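You operate a simulated robot arm through the tools that you are given. There is no shell and no other tool. Be economical: measure what you need, move in short steps, check, and stop when the job is done.

You run a simulated robot arm. Do the job below in one go: nothing can be reset, and whatever is moved stays where it is left.

Task
Put the 10 mm seal tin from the work table on the silver access plate there and the 6 mm seal tin on the red fail tray.
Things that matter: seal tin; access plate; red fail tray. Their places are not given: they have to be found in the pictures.

The check looks at the end state, three seconds after you hand in, the way a careful person would. Anything else that was tipped, shoved, dropped, spilled or broken makes it a failure. A push-on lid holds only when it is set on centred and level and pressed home; a screw cap is set on level and turned clockwise until tight.

Robot
A 6-joint arm with a two-finger parallel gripper, fixed in place. Base frame: the origin is at the foot of the arm, x ahead of it, y to its left, z up; the work surface is at about z = 0.8. Units: m, degrees, N and s.
With the tool pointing down near the work surface it reaches from about 0.26 to 0.68 m from the base axis. Its first joint turns from -66.0 to 66.0 degrees. Payload 2.9 kg.
The tool frame sits at the grasp point between the pads (the TCP): z along the fingers, y along the line on which they close. The tips reach 0.03 m beyond it. The gripper opens to 0.11 m. The fingers are 0.02 m wide and 0.01 m thick; the gripper's body (0.048 by 0.112 m) begins 0.055 m behind the TCP.
Orientation is that of the tool frame in the base frame, as [roll, pitch, yaw] about the fixed x, y, z axes, in that order (R = Rz(yaw) Ry(pitch) Rx(roll)). With the fingers straight down and closing along the base's y, the tool's x points along the base's -x, its y along +y and its z along -z.

Tools
- The arm moves only by the tool apply_moves. Its argument "moves" is a list of rows, each a list of 7 numbers: the shift along the tool's x, y, z in m, then the turn, a rotation vector about the tool's x, y, z in degrees, then the finger opening in m, from 0 to 0.11. In form: [[dx, dy, dz, rx, ry, rz, fingers], ...]. A call has 1 to 12 rows; each row is the pose to reach, as a shift and turn from the pose commanded when the call began, along the tool's axes at that moment. Each row takes 0.2 s and may step no farther than 0.05 m and 8.6 degrees from the row before; otherwise, or with a gripper value out of range, the whole call is refused. Where a pose cannot be reached the arm comes as near as it can. A force on the tool above 40 N (or 10 N above the force at the start of the call, whichever is more), or a blocked arm, ends the call early, and 0.2 s more pass. Each finger travels about 0.108 m/s and halts on what it meets, pressing with about 44 N; the grip force reading is that of the motor and also rises with nothing between the fingers. The clock runs only during rows and for 0.2 s after the last one: add rows that repeat a pose to give the fingers time. The reply holds the time, the measured pose of the TCP, the force on the tool along the base axes, the opening and the grip force, in the units named above and with some noise, and new pictures: "pictures" is both (left out), scene, wrist or none.
- Cameras (640 x 400 px; columns grow to the right, rows downward): "scene" is fixed at [0.0813, 0.4445, 1.3703]; the picture's right is [-0.68, -0.73, 0.00], its down [-0.50, 0.46, -0.73] and it looks along [0.54, -0.50, -0.68] (base axes); focal length 360 px, centre (320, 200). "wrist" rides on the gripper at [-0.036, 0, -0.057] in the tool frame; the picture's right is [0.00, -1.00, 0.00], its down [0.97, 0.00, -0.24] and it looks along [0.24, 0.00, 0.97] (tool axes); focal length 218 px, centre (320, 200).
- probe_pixels(camera, pixels): for up to 12 pixels [column, row] of the newest picture of that camera ("zoom" is the newest enlarged one), the place [x, y, z] in the base frame of the surface seen there, good to about 0.002 m. No time passes.
- zoom(camera, box): a new picture of the part [left, top, right, bottom] of that camera's present view, enlarged. No time passes.
- job_done(): hands the job in; it is judged then, once.

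Go step by step. Measure first, check grasps and placings, and put right what went wrong. The budget is 60 turns and 120 pictures, counting those below and the enlarged ones. Unless the task says otherwise, let go and move clear before handing in, and close with one line.

The tools are called as a command line: name --pt "numbers of a row" for each row, then --argument value for the rest, lists and objects as JSON in quotes. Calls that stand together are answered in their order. apply_moves: Moves the arm, as the interface text tells. Its arguments: {"type":"object","properties":{"moves":{"type":"array","items":{"type":"array","items":{"type":"number"}}},"pictures":{"type":"string","enum":["both","scene","wrist","none"]}},"required":["moves"]} The other tools are called the same way: probe_pixels (camera, pixels) gives the place of the surface under pixels of a picture; zoom (camera, box) takes an enlarged picture of a part of a camera's view; job_done () hands the job in.

At the start:

```text
time: 0.0
tool_pos: [0.4445, 0.109, 1.041]
tcp_rot: [-180.0, 0.0, -180.0]
force: [0.0, -0.1, 0.2]
opening: 0.1099
gripper_force: 0.1
```

scene: 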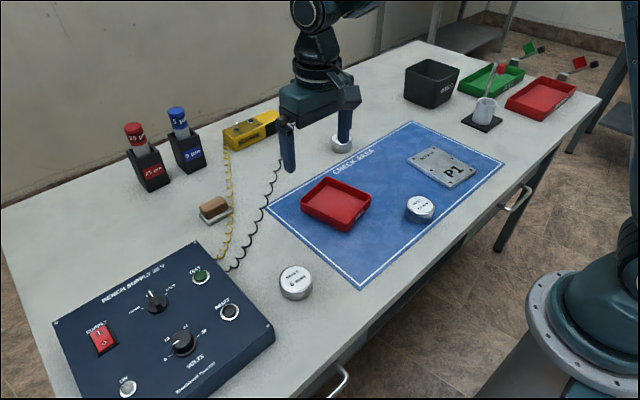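
wrist: 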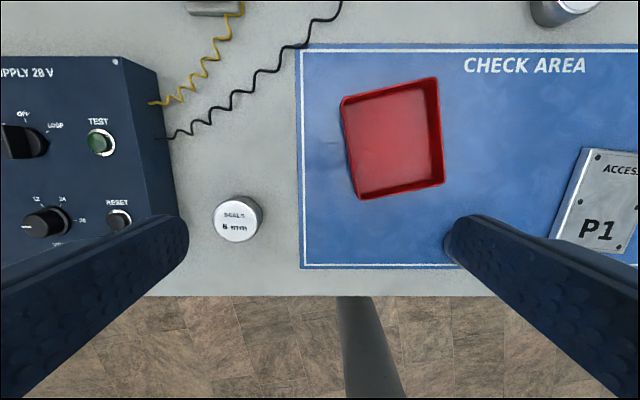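

The scene shows three round tins, near (342,141), (420,208) and (296,282), and two red trays, near (336,203) and (540,97). I'll zoom in to read the labels.

zoom --camera "scene" --box '[380, 140, 490, 230]'

zoom --camera "scene" --box '[260, 250, 340, 310]'

zoom --camera "scene" --box '[310, 110, 380, 160]'

zoom --camera "scene" --box '[400, 30, 620, 150]'

zoom --camera "scene" --box '[280, 160, 400, 240]'

probe_pixels --camera "scene" --pixels '[[420, 203], [296, 276], [342, 137], [336, 206], [540, 100], [442, 168], [408, 164], [435, 147], [476, 172], [448, 187], [285, 317], [420, 235]]'

```text
4.44 times, centred on (435, 185) of scene
```

zoom: 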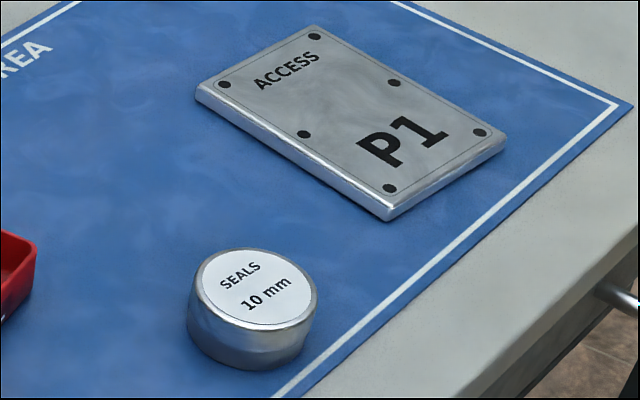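

```text
6.67 times, centred on (300, 280) of scene
```

zoom: 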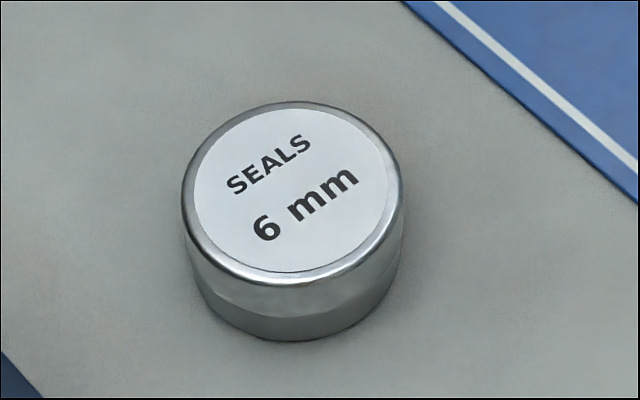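

```text
8.00 times, centred on (345, 135) of scene
```

zoom: 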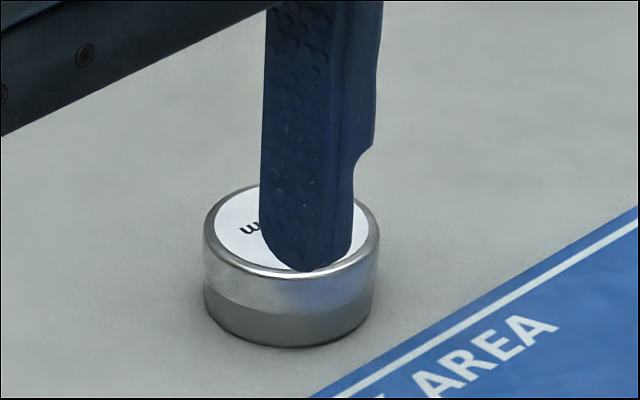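

```text
2.91 times, centred on (510, 90) of scene
```

zoom: 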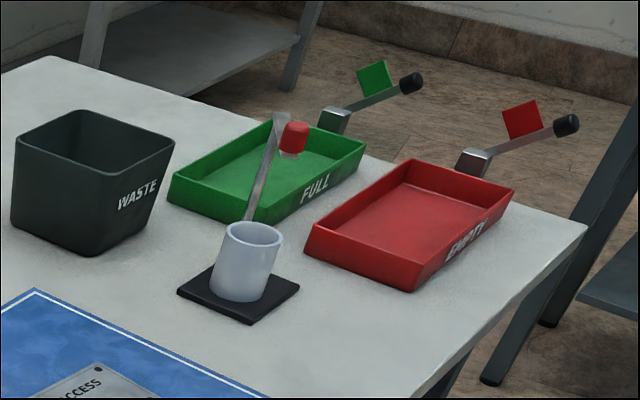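

```text
5.00 times, centred on (340, 200) of scene
```

zoom: 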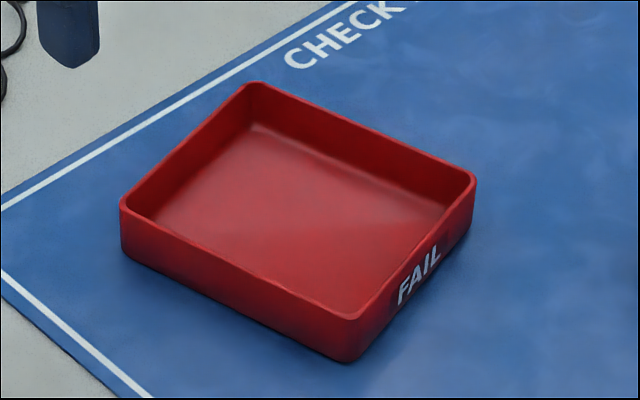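

```text
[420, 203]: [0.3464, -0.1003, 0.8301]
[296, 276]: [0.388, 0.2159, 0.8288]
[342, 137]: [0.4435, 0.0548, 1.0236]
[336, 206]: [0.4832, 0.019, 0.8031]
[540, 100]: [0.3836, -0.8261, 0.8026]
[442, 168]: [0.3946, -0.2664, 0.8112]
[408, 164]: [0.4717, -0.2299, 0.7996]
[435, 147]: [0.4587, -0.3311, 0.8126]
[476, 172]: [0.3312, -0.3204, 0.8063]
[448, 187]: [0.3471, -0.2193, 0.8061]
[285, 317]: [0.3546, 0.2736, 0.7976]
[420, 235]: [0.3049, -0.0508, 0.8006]
```

Labels read: 10 mm tin at scene (420,205), 6 mm tin at (296,279), and the tray marked FAIL is the one on the blue mat. Next I'll measure the tray rim, floor and plate corners.

probe_pixels --camera "zoom" --pixels '[[253, 85], [472, 180], [356, 315], [125, 204], [255, 132], [436, 208], [350, 305], [155, 214], [280, 215], [190, 145], [360, 130], [240, 258]]'

zoom --camera "scene" --box '[380, 140, 490, 230]'

probe_pixels --camera "zoom" --pixels '[[312, 30], [500, 137], [390, 210], [203, 86], [345, 110], [254, 288], [196, 290], [312, 290], [254, 253], [254, 322], [240, 368]]'

zoom --camera "scene" --box '[260, 250, 340, 310]'

probe_pixels --camera "zoom" --pixels '[[292, 193], [190, 193], [396, 193], [292, 106], [292, 276], [290, 343], [380, 310]]'

```text
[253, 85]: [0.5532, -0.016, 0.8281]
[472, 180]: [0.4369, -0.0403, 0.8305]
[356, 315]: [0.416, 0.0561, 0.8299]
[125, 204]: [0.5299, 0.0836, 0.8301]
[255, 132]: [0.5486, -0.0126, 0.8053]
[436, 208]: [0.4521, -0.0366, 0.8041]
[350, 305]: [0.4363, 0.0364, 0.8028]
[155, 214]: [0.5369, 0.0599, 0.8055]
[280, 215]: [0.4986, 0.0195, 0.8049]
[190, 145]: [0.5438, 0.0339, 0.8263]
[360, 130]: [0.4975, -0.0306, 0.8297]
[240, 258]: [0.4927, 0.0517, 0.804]
```

```text
4.44 times, centred on (435, 185) of scene
```

zoom: 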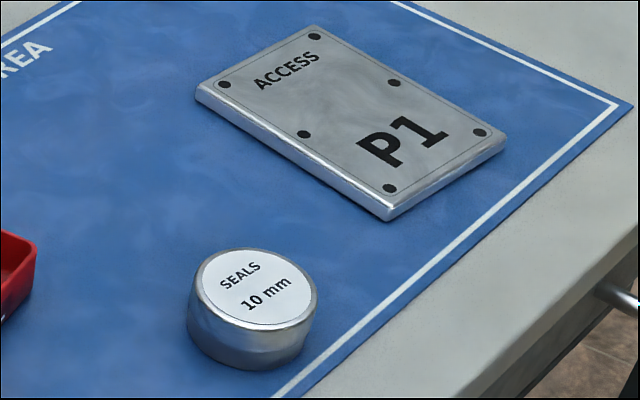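

```text
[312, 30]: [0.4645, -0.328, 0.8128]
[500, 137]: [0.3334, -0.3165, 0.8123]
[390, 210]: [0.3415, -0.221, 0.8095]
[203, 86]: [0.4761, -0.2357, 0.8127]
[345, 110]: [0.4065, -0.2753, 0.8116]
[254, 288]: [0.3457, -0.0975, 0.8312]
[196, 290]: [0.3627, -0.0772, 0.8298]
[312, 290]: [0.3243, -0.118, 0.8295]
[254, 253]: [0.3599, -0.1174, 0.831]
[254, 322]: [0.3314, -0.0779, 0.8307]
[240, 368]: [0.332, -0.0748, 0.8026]
```

```text
6.67 times, centred on (300, 280) of scene
```

zoom: 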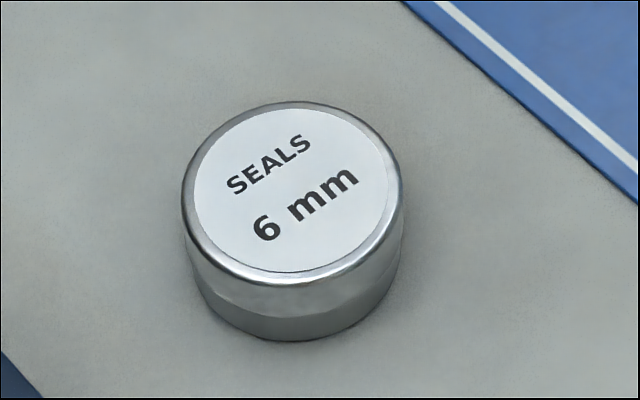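

```text
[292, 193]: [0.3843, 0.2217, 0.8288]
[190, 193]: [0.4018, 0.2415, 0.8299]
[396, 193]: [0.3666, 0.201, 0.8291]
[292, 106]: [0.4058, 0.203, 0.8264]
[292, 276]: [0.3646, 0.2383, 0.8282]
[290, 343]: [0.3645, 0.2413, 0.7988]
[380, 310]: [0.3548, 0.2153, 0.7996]
```

The 10 mm tin is centred at about (0.3445,-0.0975) with its top at z≈0.830. The plate centre is about (0.404,-0.275) with its top at 0.812, and the tray centre is (0.484,0.021) with its long axis 12° off x. I'll move above the 10 mm tin.

apply_moves --pt "0.0167 -0.0344 0.0235 0 0 0 0.11" --pt "0.0333 -0.0688 0.047 0 0 0 0.11" --pt "0.05 -0.1033 0.0705 0 0 0 0.11" --pt "0.0667 -0.1377 0.094 0 0 0 0.11" --pt "0.0833 -0.172 0.1175 0 0 0 0.11" --pt "0.1 -0.2065 0.141 0 0 0 0.11" --pt "0.1 -0.2065 0.141 0 0 0 0.11"

```text
time: 1.6
tool_pos: [0.3457, -0.0959, 0.8997]
tcp_rot: [-180.0, 0.0, -179.9]
force: [0.0, 1.1, -0.7]
opening: 0.11
gripper_force: 0.1
```

scene: 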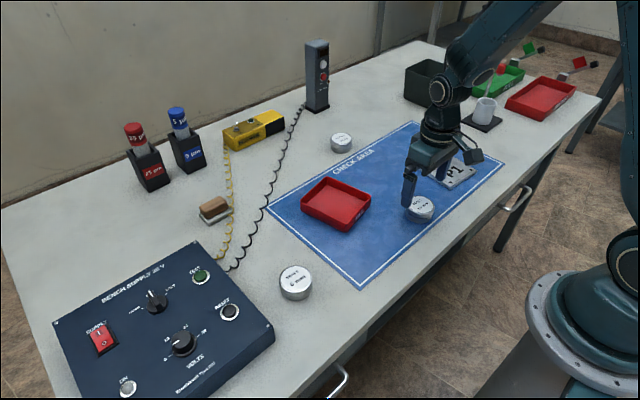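
wrist: 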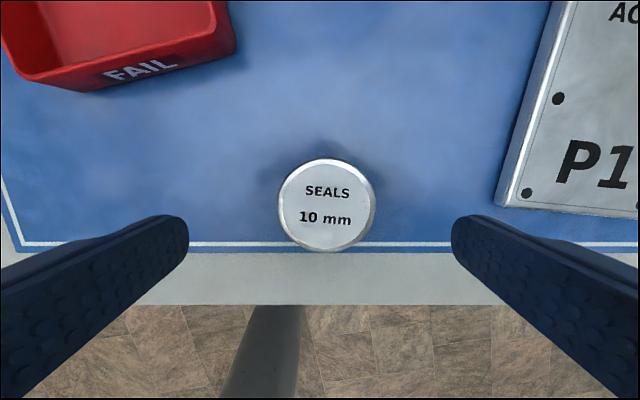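

The 10 mm label is confirmed below the gripper and the tin at (327,203) is nearly centred. I'll lower to TCP z≈0.834 with a 3 mm shift, then close.

apply_moves --pt "0 -0.0025 0.03 0 0 0 0.11" --pt "0 -0.0025 0.055 0 0 0 0.11" --pt "0 -0.0025 0.066 0 0 0 0.11" --pt "0 -0.0025 0.066 0 0 0 0.11" --pt "0 -0.0025 0.066 0 0 0 0.09" --pt "0 -0.0025 0.066 0 0 0 0.075" --pt "0 -0.0025 0.066 0 0 0 0.05" --pt "0 -0.0025 0.066 0 0 0 0.05" --pt "0 -0.0025 0.066 0 0 0 0.05"

```text
time: 3.6
tool_pos: [0.3458, -0.0987, 0.8345]
tcp_rot: [-179.9, 0.0, 179.9]
force: [0.1, -0.5, -0.1]
opening: 0.0586
gripper_force: 44.0
```

scene: 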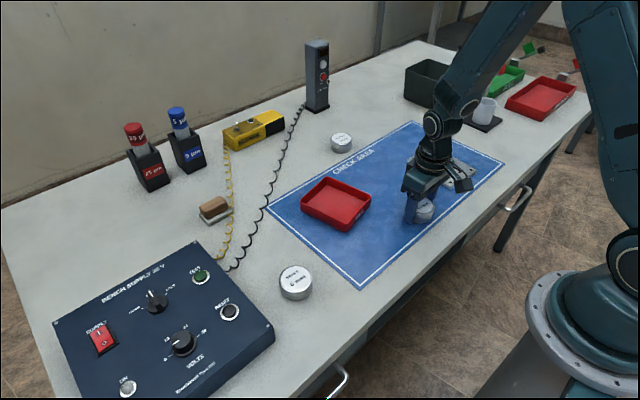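
wrist: 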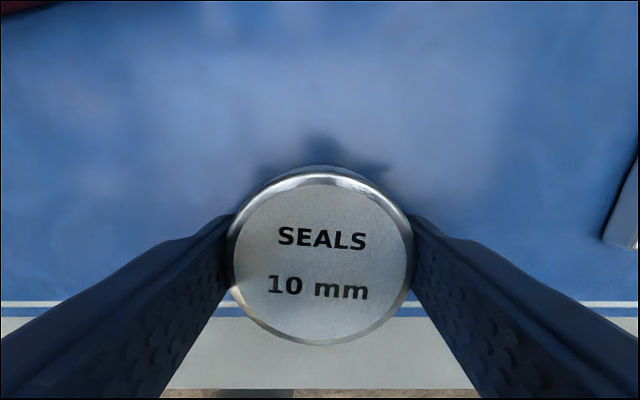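

The tin is gripped at 58.6 mm with 44 N. I'll lift it and carry it over the plate.

apply_moves --pt "0 0 -0.03 0 0 0 0.05" --pt "0 0 -0.06 0 0 0 0.05" --pt "-0.015 -0.044 -0.06 0 0 0 0.05" --pt "-0.03 -0.088 -0.06 0 0 0 0.05" --pt "-0.045 -0.132 -0.06 0 0 0 0.05" --pt "-0.059 -0.1758 -0.06 0 0 0 0.05" --pt "-0.059 -0.1758 -0.06 0 0 0 0.05" --pt "-0.059 -0.1758 -0.03 0 0 0 0.05" --pt "-0.059 -0.1758 -0.03 0 0 0 0.05"

```text
time: 5.6
tool_pos: [0.4038, -0.2754, 0.8658]
tcp_rot: [-179.9, 0.1, 180.0]
force: [0.2, 0.1, -1.1]
opening: 0.0586
gripper_force: 44.3
```

scene: 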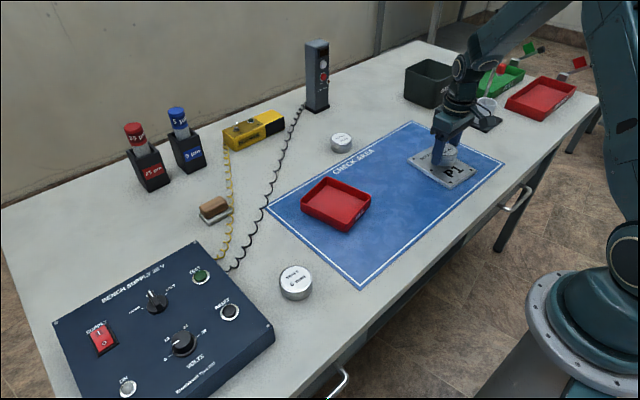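
wrist: 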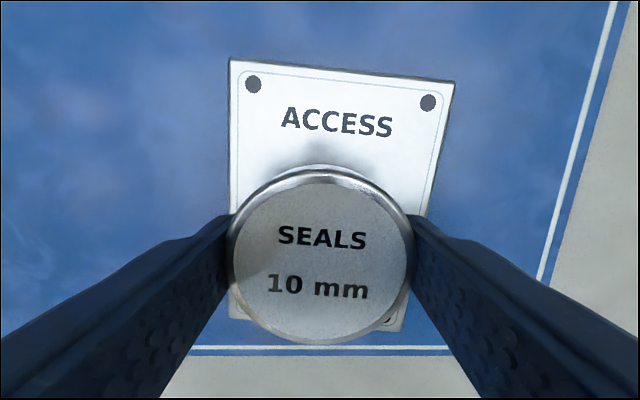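

The tin is over the plate, centred between its edges. I'll lower it gently to contact.

apply_moves --pt "0 0 0.01 0 0 0 0.05" --pt "0 0 0.015 0 0 0 0.05" --pt "0 0 0.0175 0 0 0 0.05" --pt "0 0 0.0185 0 0 0 0.05" --pt "0 0 0.0185 0 0 0 0.05" --pictures "none"

```text
time: 6.8
tool_pos: [0.4045, -0.2752, 0.8456]
tcp_rot: [-180.0, 0.1, 180.0]
force: [-1.6, 2.8, 8.8]
opening: 0.0585
gripper_force: 44.0
```

The force of 8.8 N upward shows contact at z 0.8456. I'll release and rise.

apply_moves --pt "0 0 0 0 0 0 0.07" --pt "0 0 0 0 0 0 0.1" --pt "0 0 0 0 0 0 0.1" --pt "0 0 -0.03 0 0 0 0.1" --pt "0 0 -0.07 0 0 0 0.1" --pt "0 0 -0.11 0 0 0 0.1" --pt "0 0 -0.11 0 0 0 0.1"

```text
time: 8.4
tool_pos: [0.4045, -0.2753, 0.9553]
tcp_rot: [180.0, 0.1, 179.9]
force: [-0.6, -0.4, -0.4]
opening: 0.1001
gripper_force: 0.0
```

scene: 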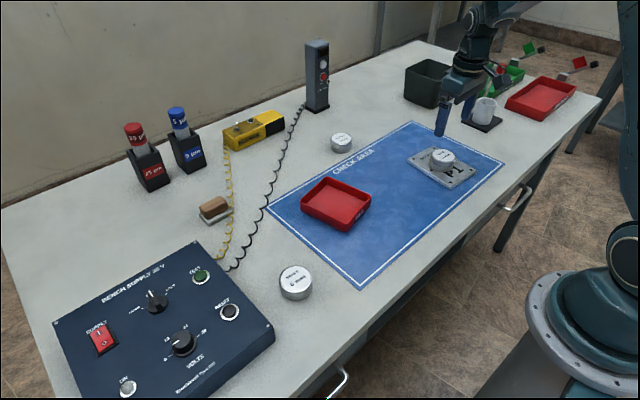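
wrist: 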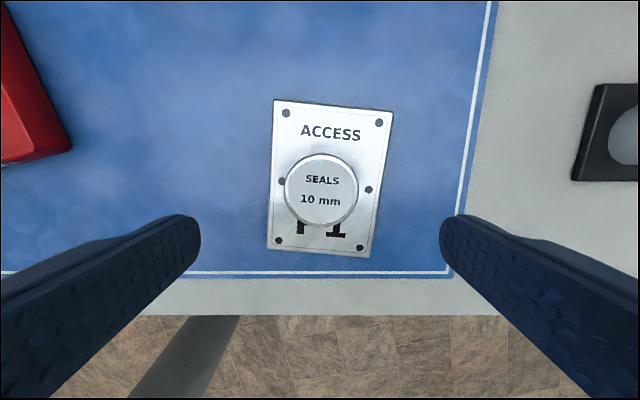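

The 10 mm tin sits flat and centred on the plate. Next I'll go to the 6 mm tin, turning the wrist 78° so the fingers line up with the tray's long axis.

apply_moves --pt "0.0017 0.0414 0 0 0 6.5 0.11" --pt "0.0034 0.0827 0 0 0 13 0.11" --pt "0.0051 0.1241 0 0 0 19.5 0.11" --pt "0.0068 0.1654 0 0 0 26 0.11" --pt "0.0085 0.2068 0 0 0 32.5 0.11" --pt "0.0102 0.2482 0 0 0 39 0.11" --pt "0.0118 0.2895 0 0 0 45.5 0.11" --pt "0.0135 0.3309 0 0 0 52 0.11" --pt "0.0152 0.3722 0 0 0 58.5 0.11" --pt "0.0169 0.4136 0 0 0 65 0.11" --pt "0.0186 0.4549 0 0 0 71.5 0.11" --pt "0.0203 0.4963 0 0 0 78 0.11"

```text
time: 11.0
tool_pos: [0.385, 0.2226, 0.9552]
tcp_rot: [-180.0, -0.1, 101.9]
force: [-0.9, -0.4, 0.0]
opening: 0.1098
gripper_force: 0.0
```

scene: 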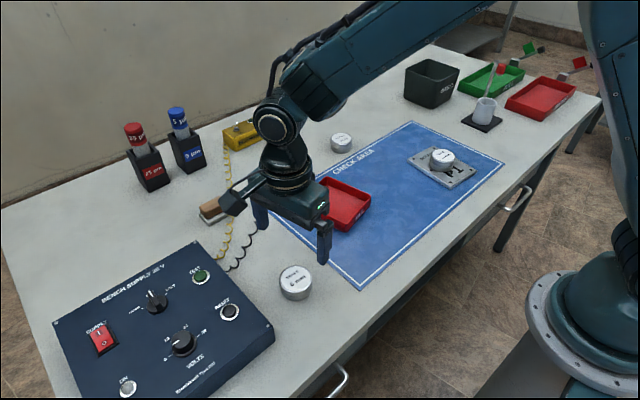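
wrist: 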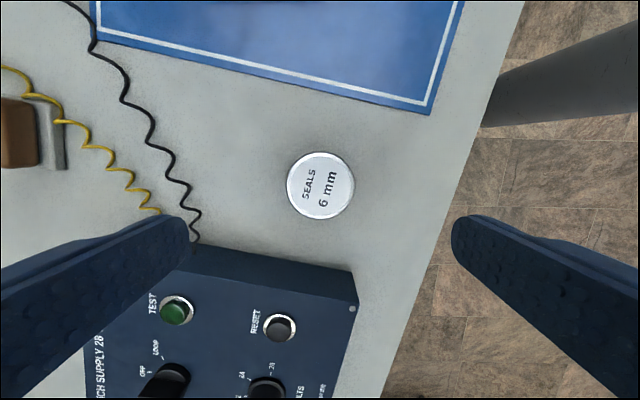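

The 6 mm tin is centred at (320,185), but the left finger may come down near the black cable at (195,215) or the supply edge. I'll measure both.

probe_pixels --camera "wrist" --pixels '[[170, 152], [186, 182], [197, 210], [195, 235], [210, 248], [270, 258], [345, 272], [320, 185], [345, 270], [162, 183], [230, 250]]'

zoom --camera "wrist" --box '[140, 130, 380, 280]'

```text
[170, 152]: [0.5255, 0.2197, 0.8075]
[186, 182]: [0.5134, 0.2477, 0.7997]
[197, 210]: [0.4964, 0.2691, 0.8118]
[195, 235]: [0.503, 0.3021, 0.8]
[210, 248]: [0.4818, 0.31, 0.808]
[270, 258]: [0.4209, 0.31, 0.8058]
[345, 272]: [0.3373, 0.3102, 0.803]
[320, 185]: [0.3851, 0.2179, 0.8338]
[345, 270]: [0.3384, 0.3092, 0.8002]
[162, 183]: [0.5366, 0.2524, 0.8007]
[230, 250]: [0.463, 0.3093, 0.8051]
```

```text
2.67 times, centred on (260, 205) of wrist
```

zoom: 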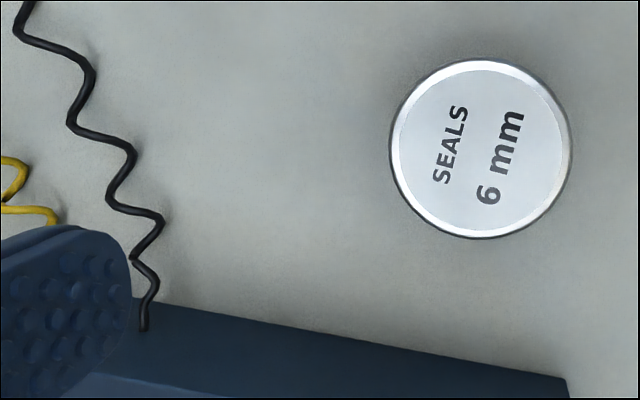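

Clear: the cable is at x≥0.496 and the supply at y≥0.309, while the finger reaches only x≈0.46. I'll descend and grip.

apply_moves --pt "-0.002 0 0.04 0 0 0 0.11" --pt "-0.002 0 0.08 0 0 0 0.11" --pt "-0.002 0 0.11 0 0 0 0.11" --pt "-0.002 0 0.121 0 0 0 0.11" --pt "-0.002 0 0.121 0 0 0 0.11" --pt "-0.002 0 0.121 0 0 0 0.09" --pt "-0.002 0 0.121 0 0 0 0.075" --pt "-0.002 0 0.121 0 0 0 0.05" --pt "-0.002 0 0.121 0 0 0 0.05" --pt "-0.002 0 0.121 0 0 0 0.05"

```text
time: 13.2
tool_pos: [0.3858, 0.219, 0.8334]
tcp_rot: [179.9, 0.0, 102.0]
force: [0.3, -0.3, -0.4]
opening: 0.0571
gripper_force: 43.7
```

scene: 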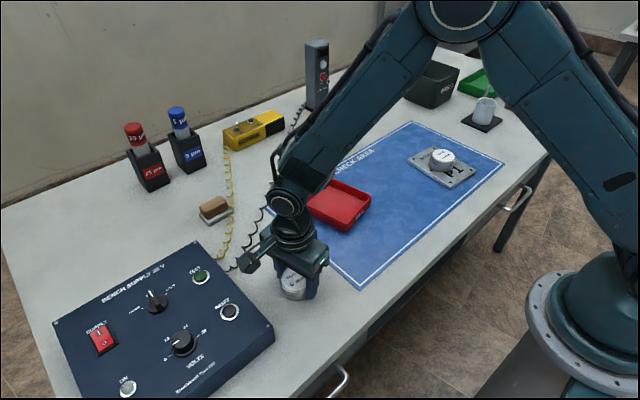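
wrist: 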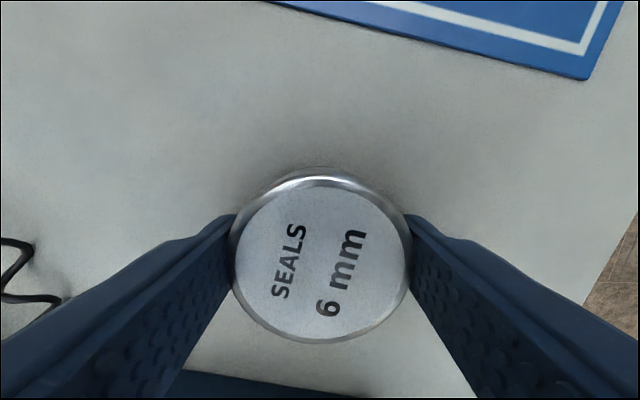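

Gripped at 57.1 mm. I'll lift 7 cm and carry it over the tray centre.

apply_moves --pt "0 0 -0.035 0 0 0 0.05" --pt "0 0 -0.07 0 0 0 0.05" --pt "-0.0428 0.011 -0.07 0 0 0 0.05" --pt "-0.0856 0.022 -0.07 0 0 0 0.05" --pt "-0.1284 0.0329 -0.07 0 0 0 0.05" --pt "-0.1712 0.0439 -0.07 0 0 0 0.05" --pt "-0.214 0.0549 -0.07 0 0 0 0.05" --pt "-0.214 0.0549 -0.07 0 0 0 0.05" --pt "-0.214 0.0549 -0.07 0 0 0 0.05"

```text
time: 15.2
tool_pos: [0.483, 0.021, 0.9043]
tcp_rot: [179.9, 0.0, 102.0]
force: [0.2, -0.2, -1.9]
opening: 0.0571
gripper_force: 43.8
```

scene: 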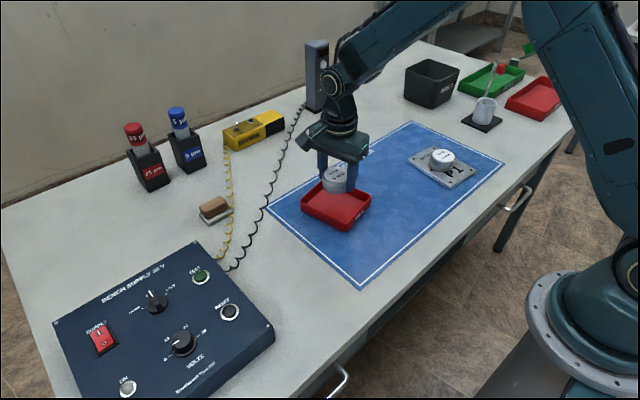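
wrist: 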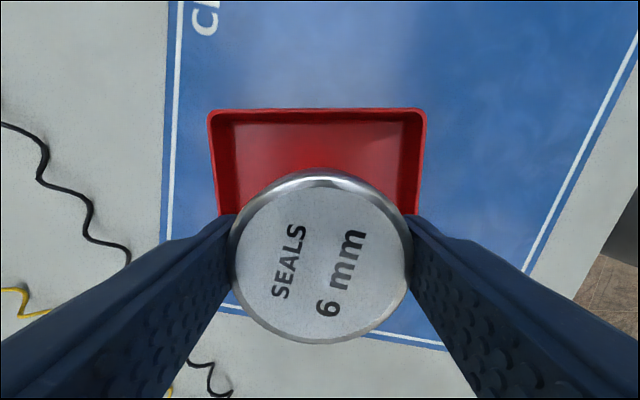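

The tray rim (210–426 at row 115) is centred and square with the fingers. I'll lower in, finishing slowly.

apply_moves --pt "0 0 0.03 0 0 0 0.05" --pt "0 0 0.05 0 0 0 0.05" --pt "0 0 0.06 0 0 0 0.05" --pt "0 0 0.064 0 0 0 0.05" --pt "0 0 0.0655 0 0 0 0.05" --pt "0 0 0.0665 0 0 0 0.05" --pt "0 0 0.0665 0 0 0 0.05"

```text
time: 16.8
tool_pos: [0.4832, 0.0209, 0.8402]
tcp_rot: [179.8, 0.0, 102.0]
force: [-5.4, 1.7, 21.5]
opening: 0.0575
gripper_force: 44.3
```

scene: 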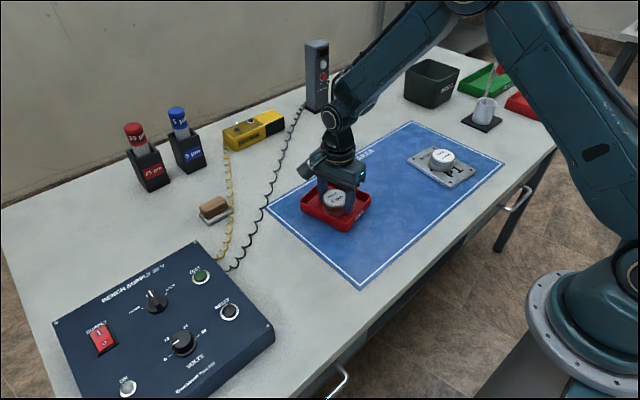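
wrist: 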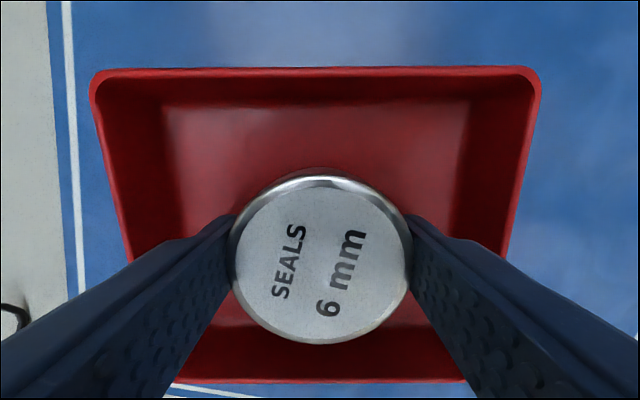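

Contact at 21 N with the tin inside the tray and clear of the walls. I'll ease off 1.5 mm, open slightly to 72 mm (walls are near) and rise.

apply_moves --pt "0 0 -0.0015 0 0 0 0.05" --pt "0 0 -0.0015 0 0 0 0.064" --pt "0 0 -0.0015 0 0 0 0.072" --pt "0 0 -0.0015 0 0 0 0.072" --pt "0 0 -0.03 0 0 0 0.072" --pt "0 0 -0.07 0 0 0 0.072" --pt "0 0 -0.11 0 0 0 0.072" --pt "0 0 -0.14 0 0 0 0.072" --pt "0 0 -0.14 0 0 0 0.072"

```text
time: 18.8
tool_pos: [0.483, 0.0228, 0.9785]
tcp_rot: [-180.0, 0.0, 101.9]
force: [0.6, 0.0, 0.1]
opening: 0.0721
gripper_force: 0.0
```

scene: 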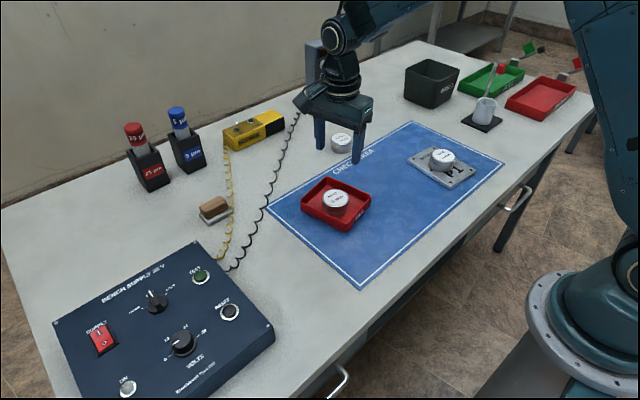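
wrist: 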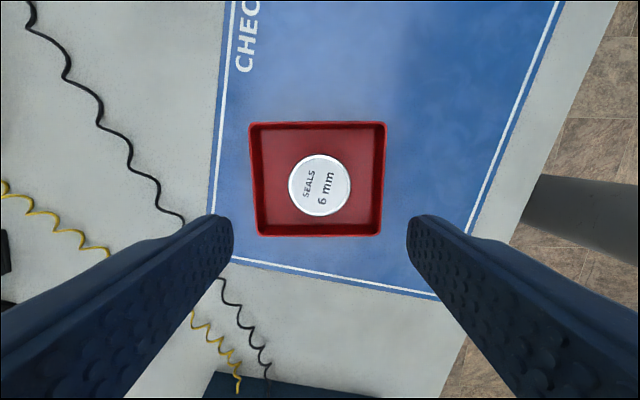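

The 6 mm tin rests flat and centred in the FAIL tray at wrist (320,185). I'll take a close look at both placements before handing in.

zoom --camera "scene" --box '[290, 120, 490, 245]'

probe_pixels --camera "wrist" --pixels '[[320, 185], [295, 185], [345, 185], [320, 160], [320, 209]]'

```text
3.20 times, centred on (390, 182) of scene
```

zoom: 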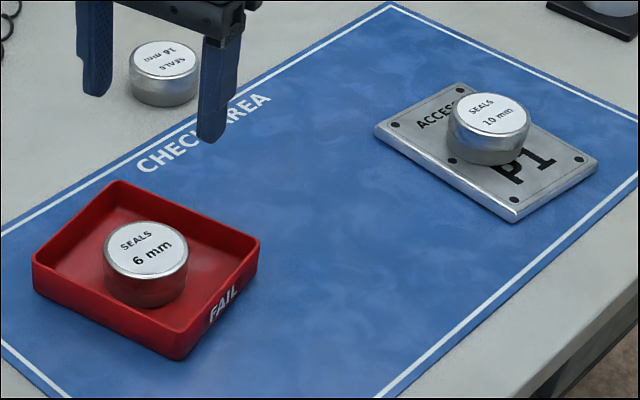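

```text
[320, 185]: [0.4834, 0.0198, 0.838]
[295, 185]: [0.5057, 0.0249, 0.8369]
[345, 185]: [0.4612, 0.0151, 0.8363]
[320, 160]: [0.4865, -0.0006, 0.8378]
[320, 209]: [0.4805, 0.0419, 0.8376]
```

Both tins sit level: the 10 mm on the access plate and the 6 mm in the FAIL tray. The 16 mm tin is untouched and the arm is clear, so I'm handing in.

job_done

```text
The job is handed in.
```

The 10 mm seal tin is on the silver access plate and the 6 mm seal tin is in the red FAIL tray; the job is handed in.
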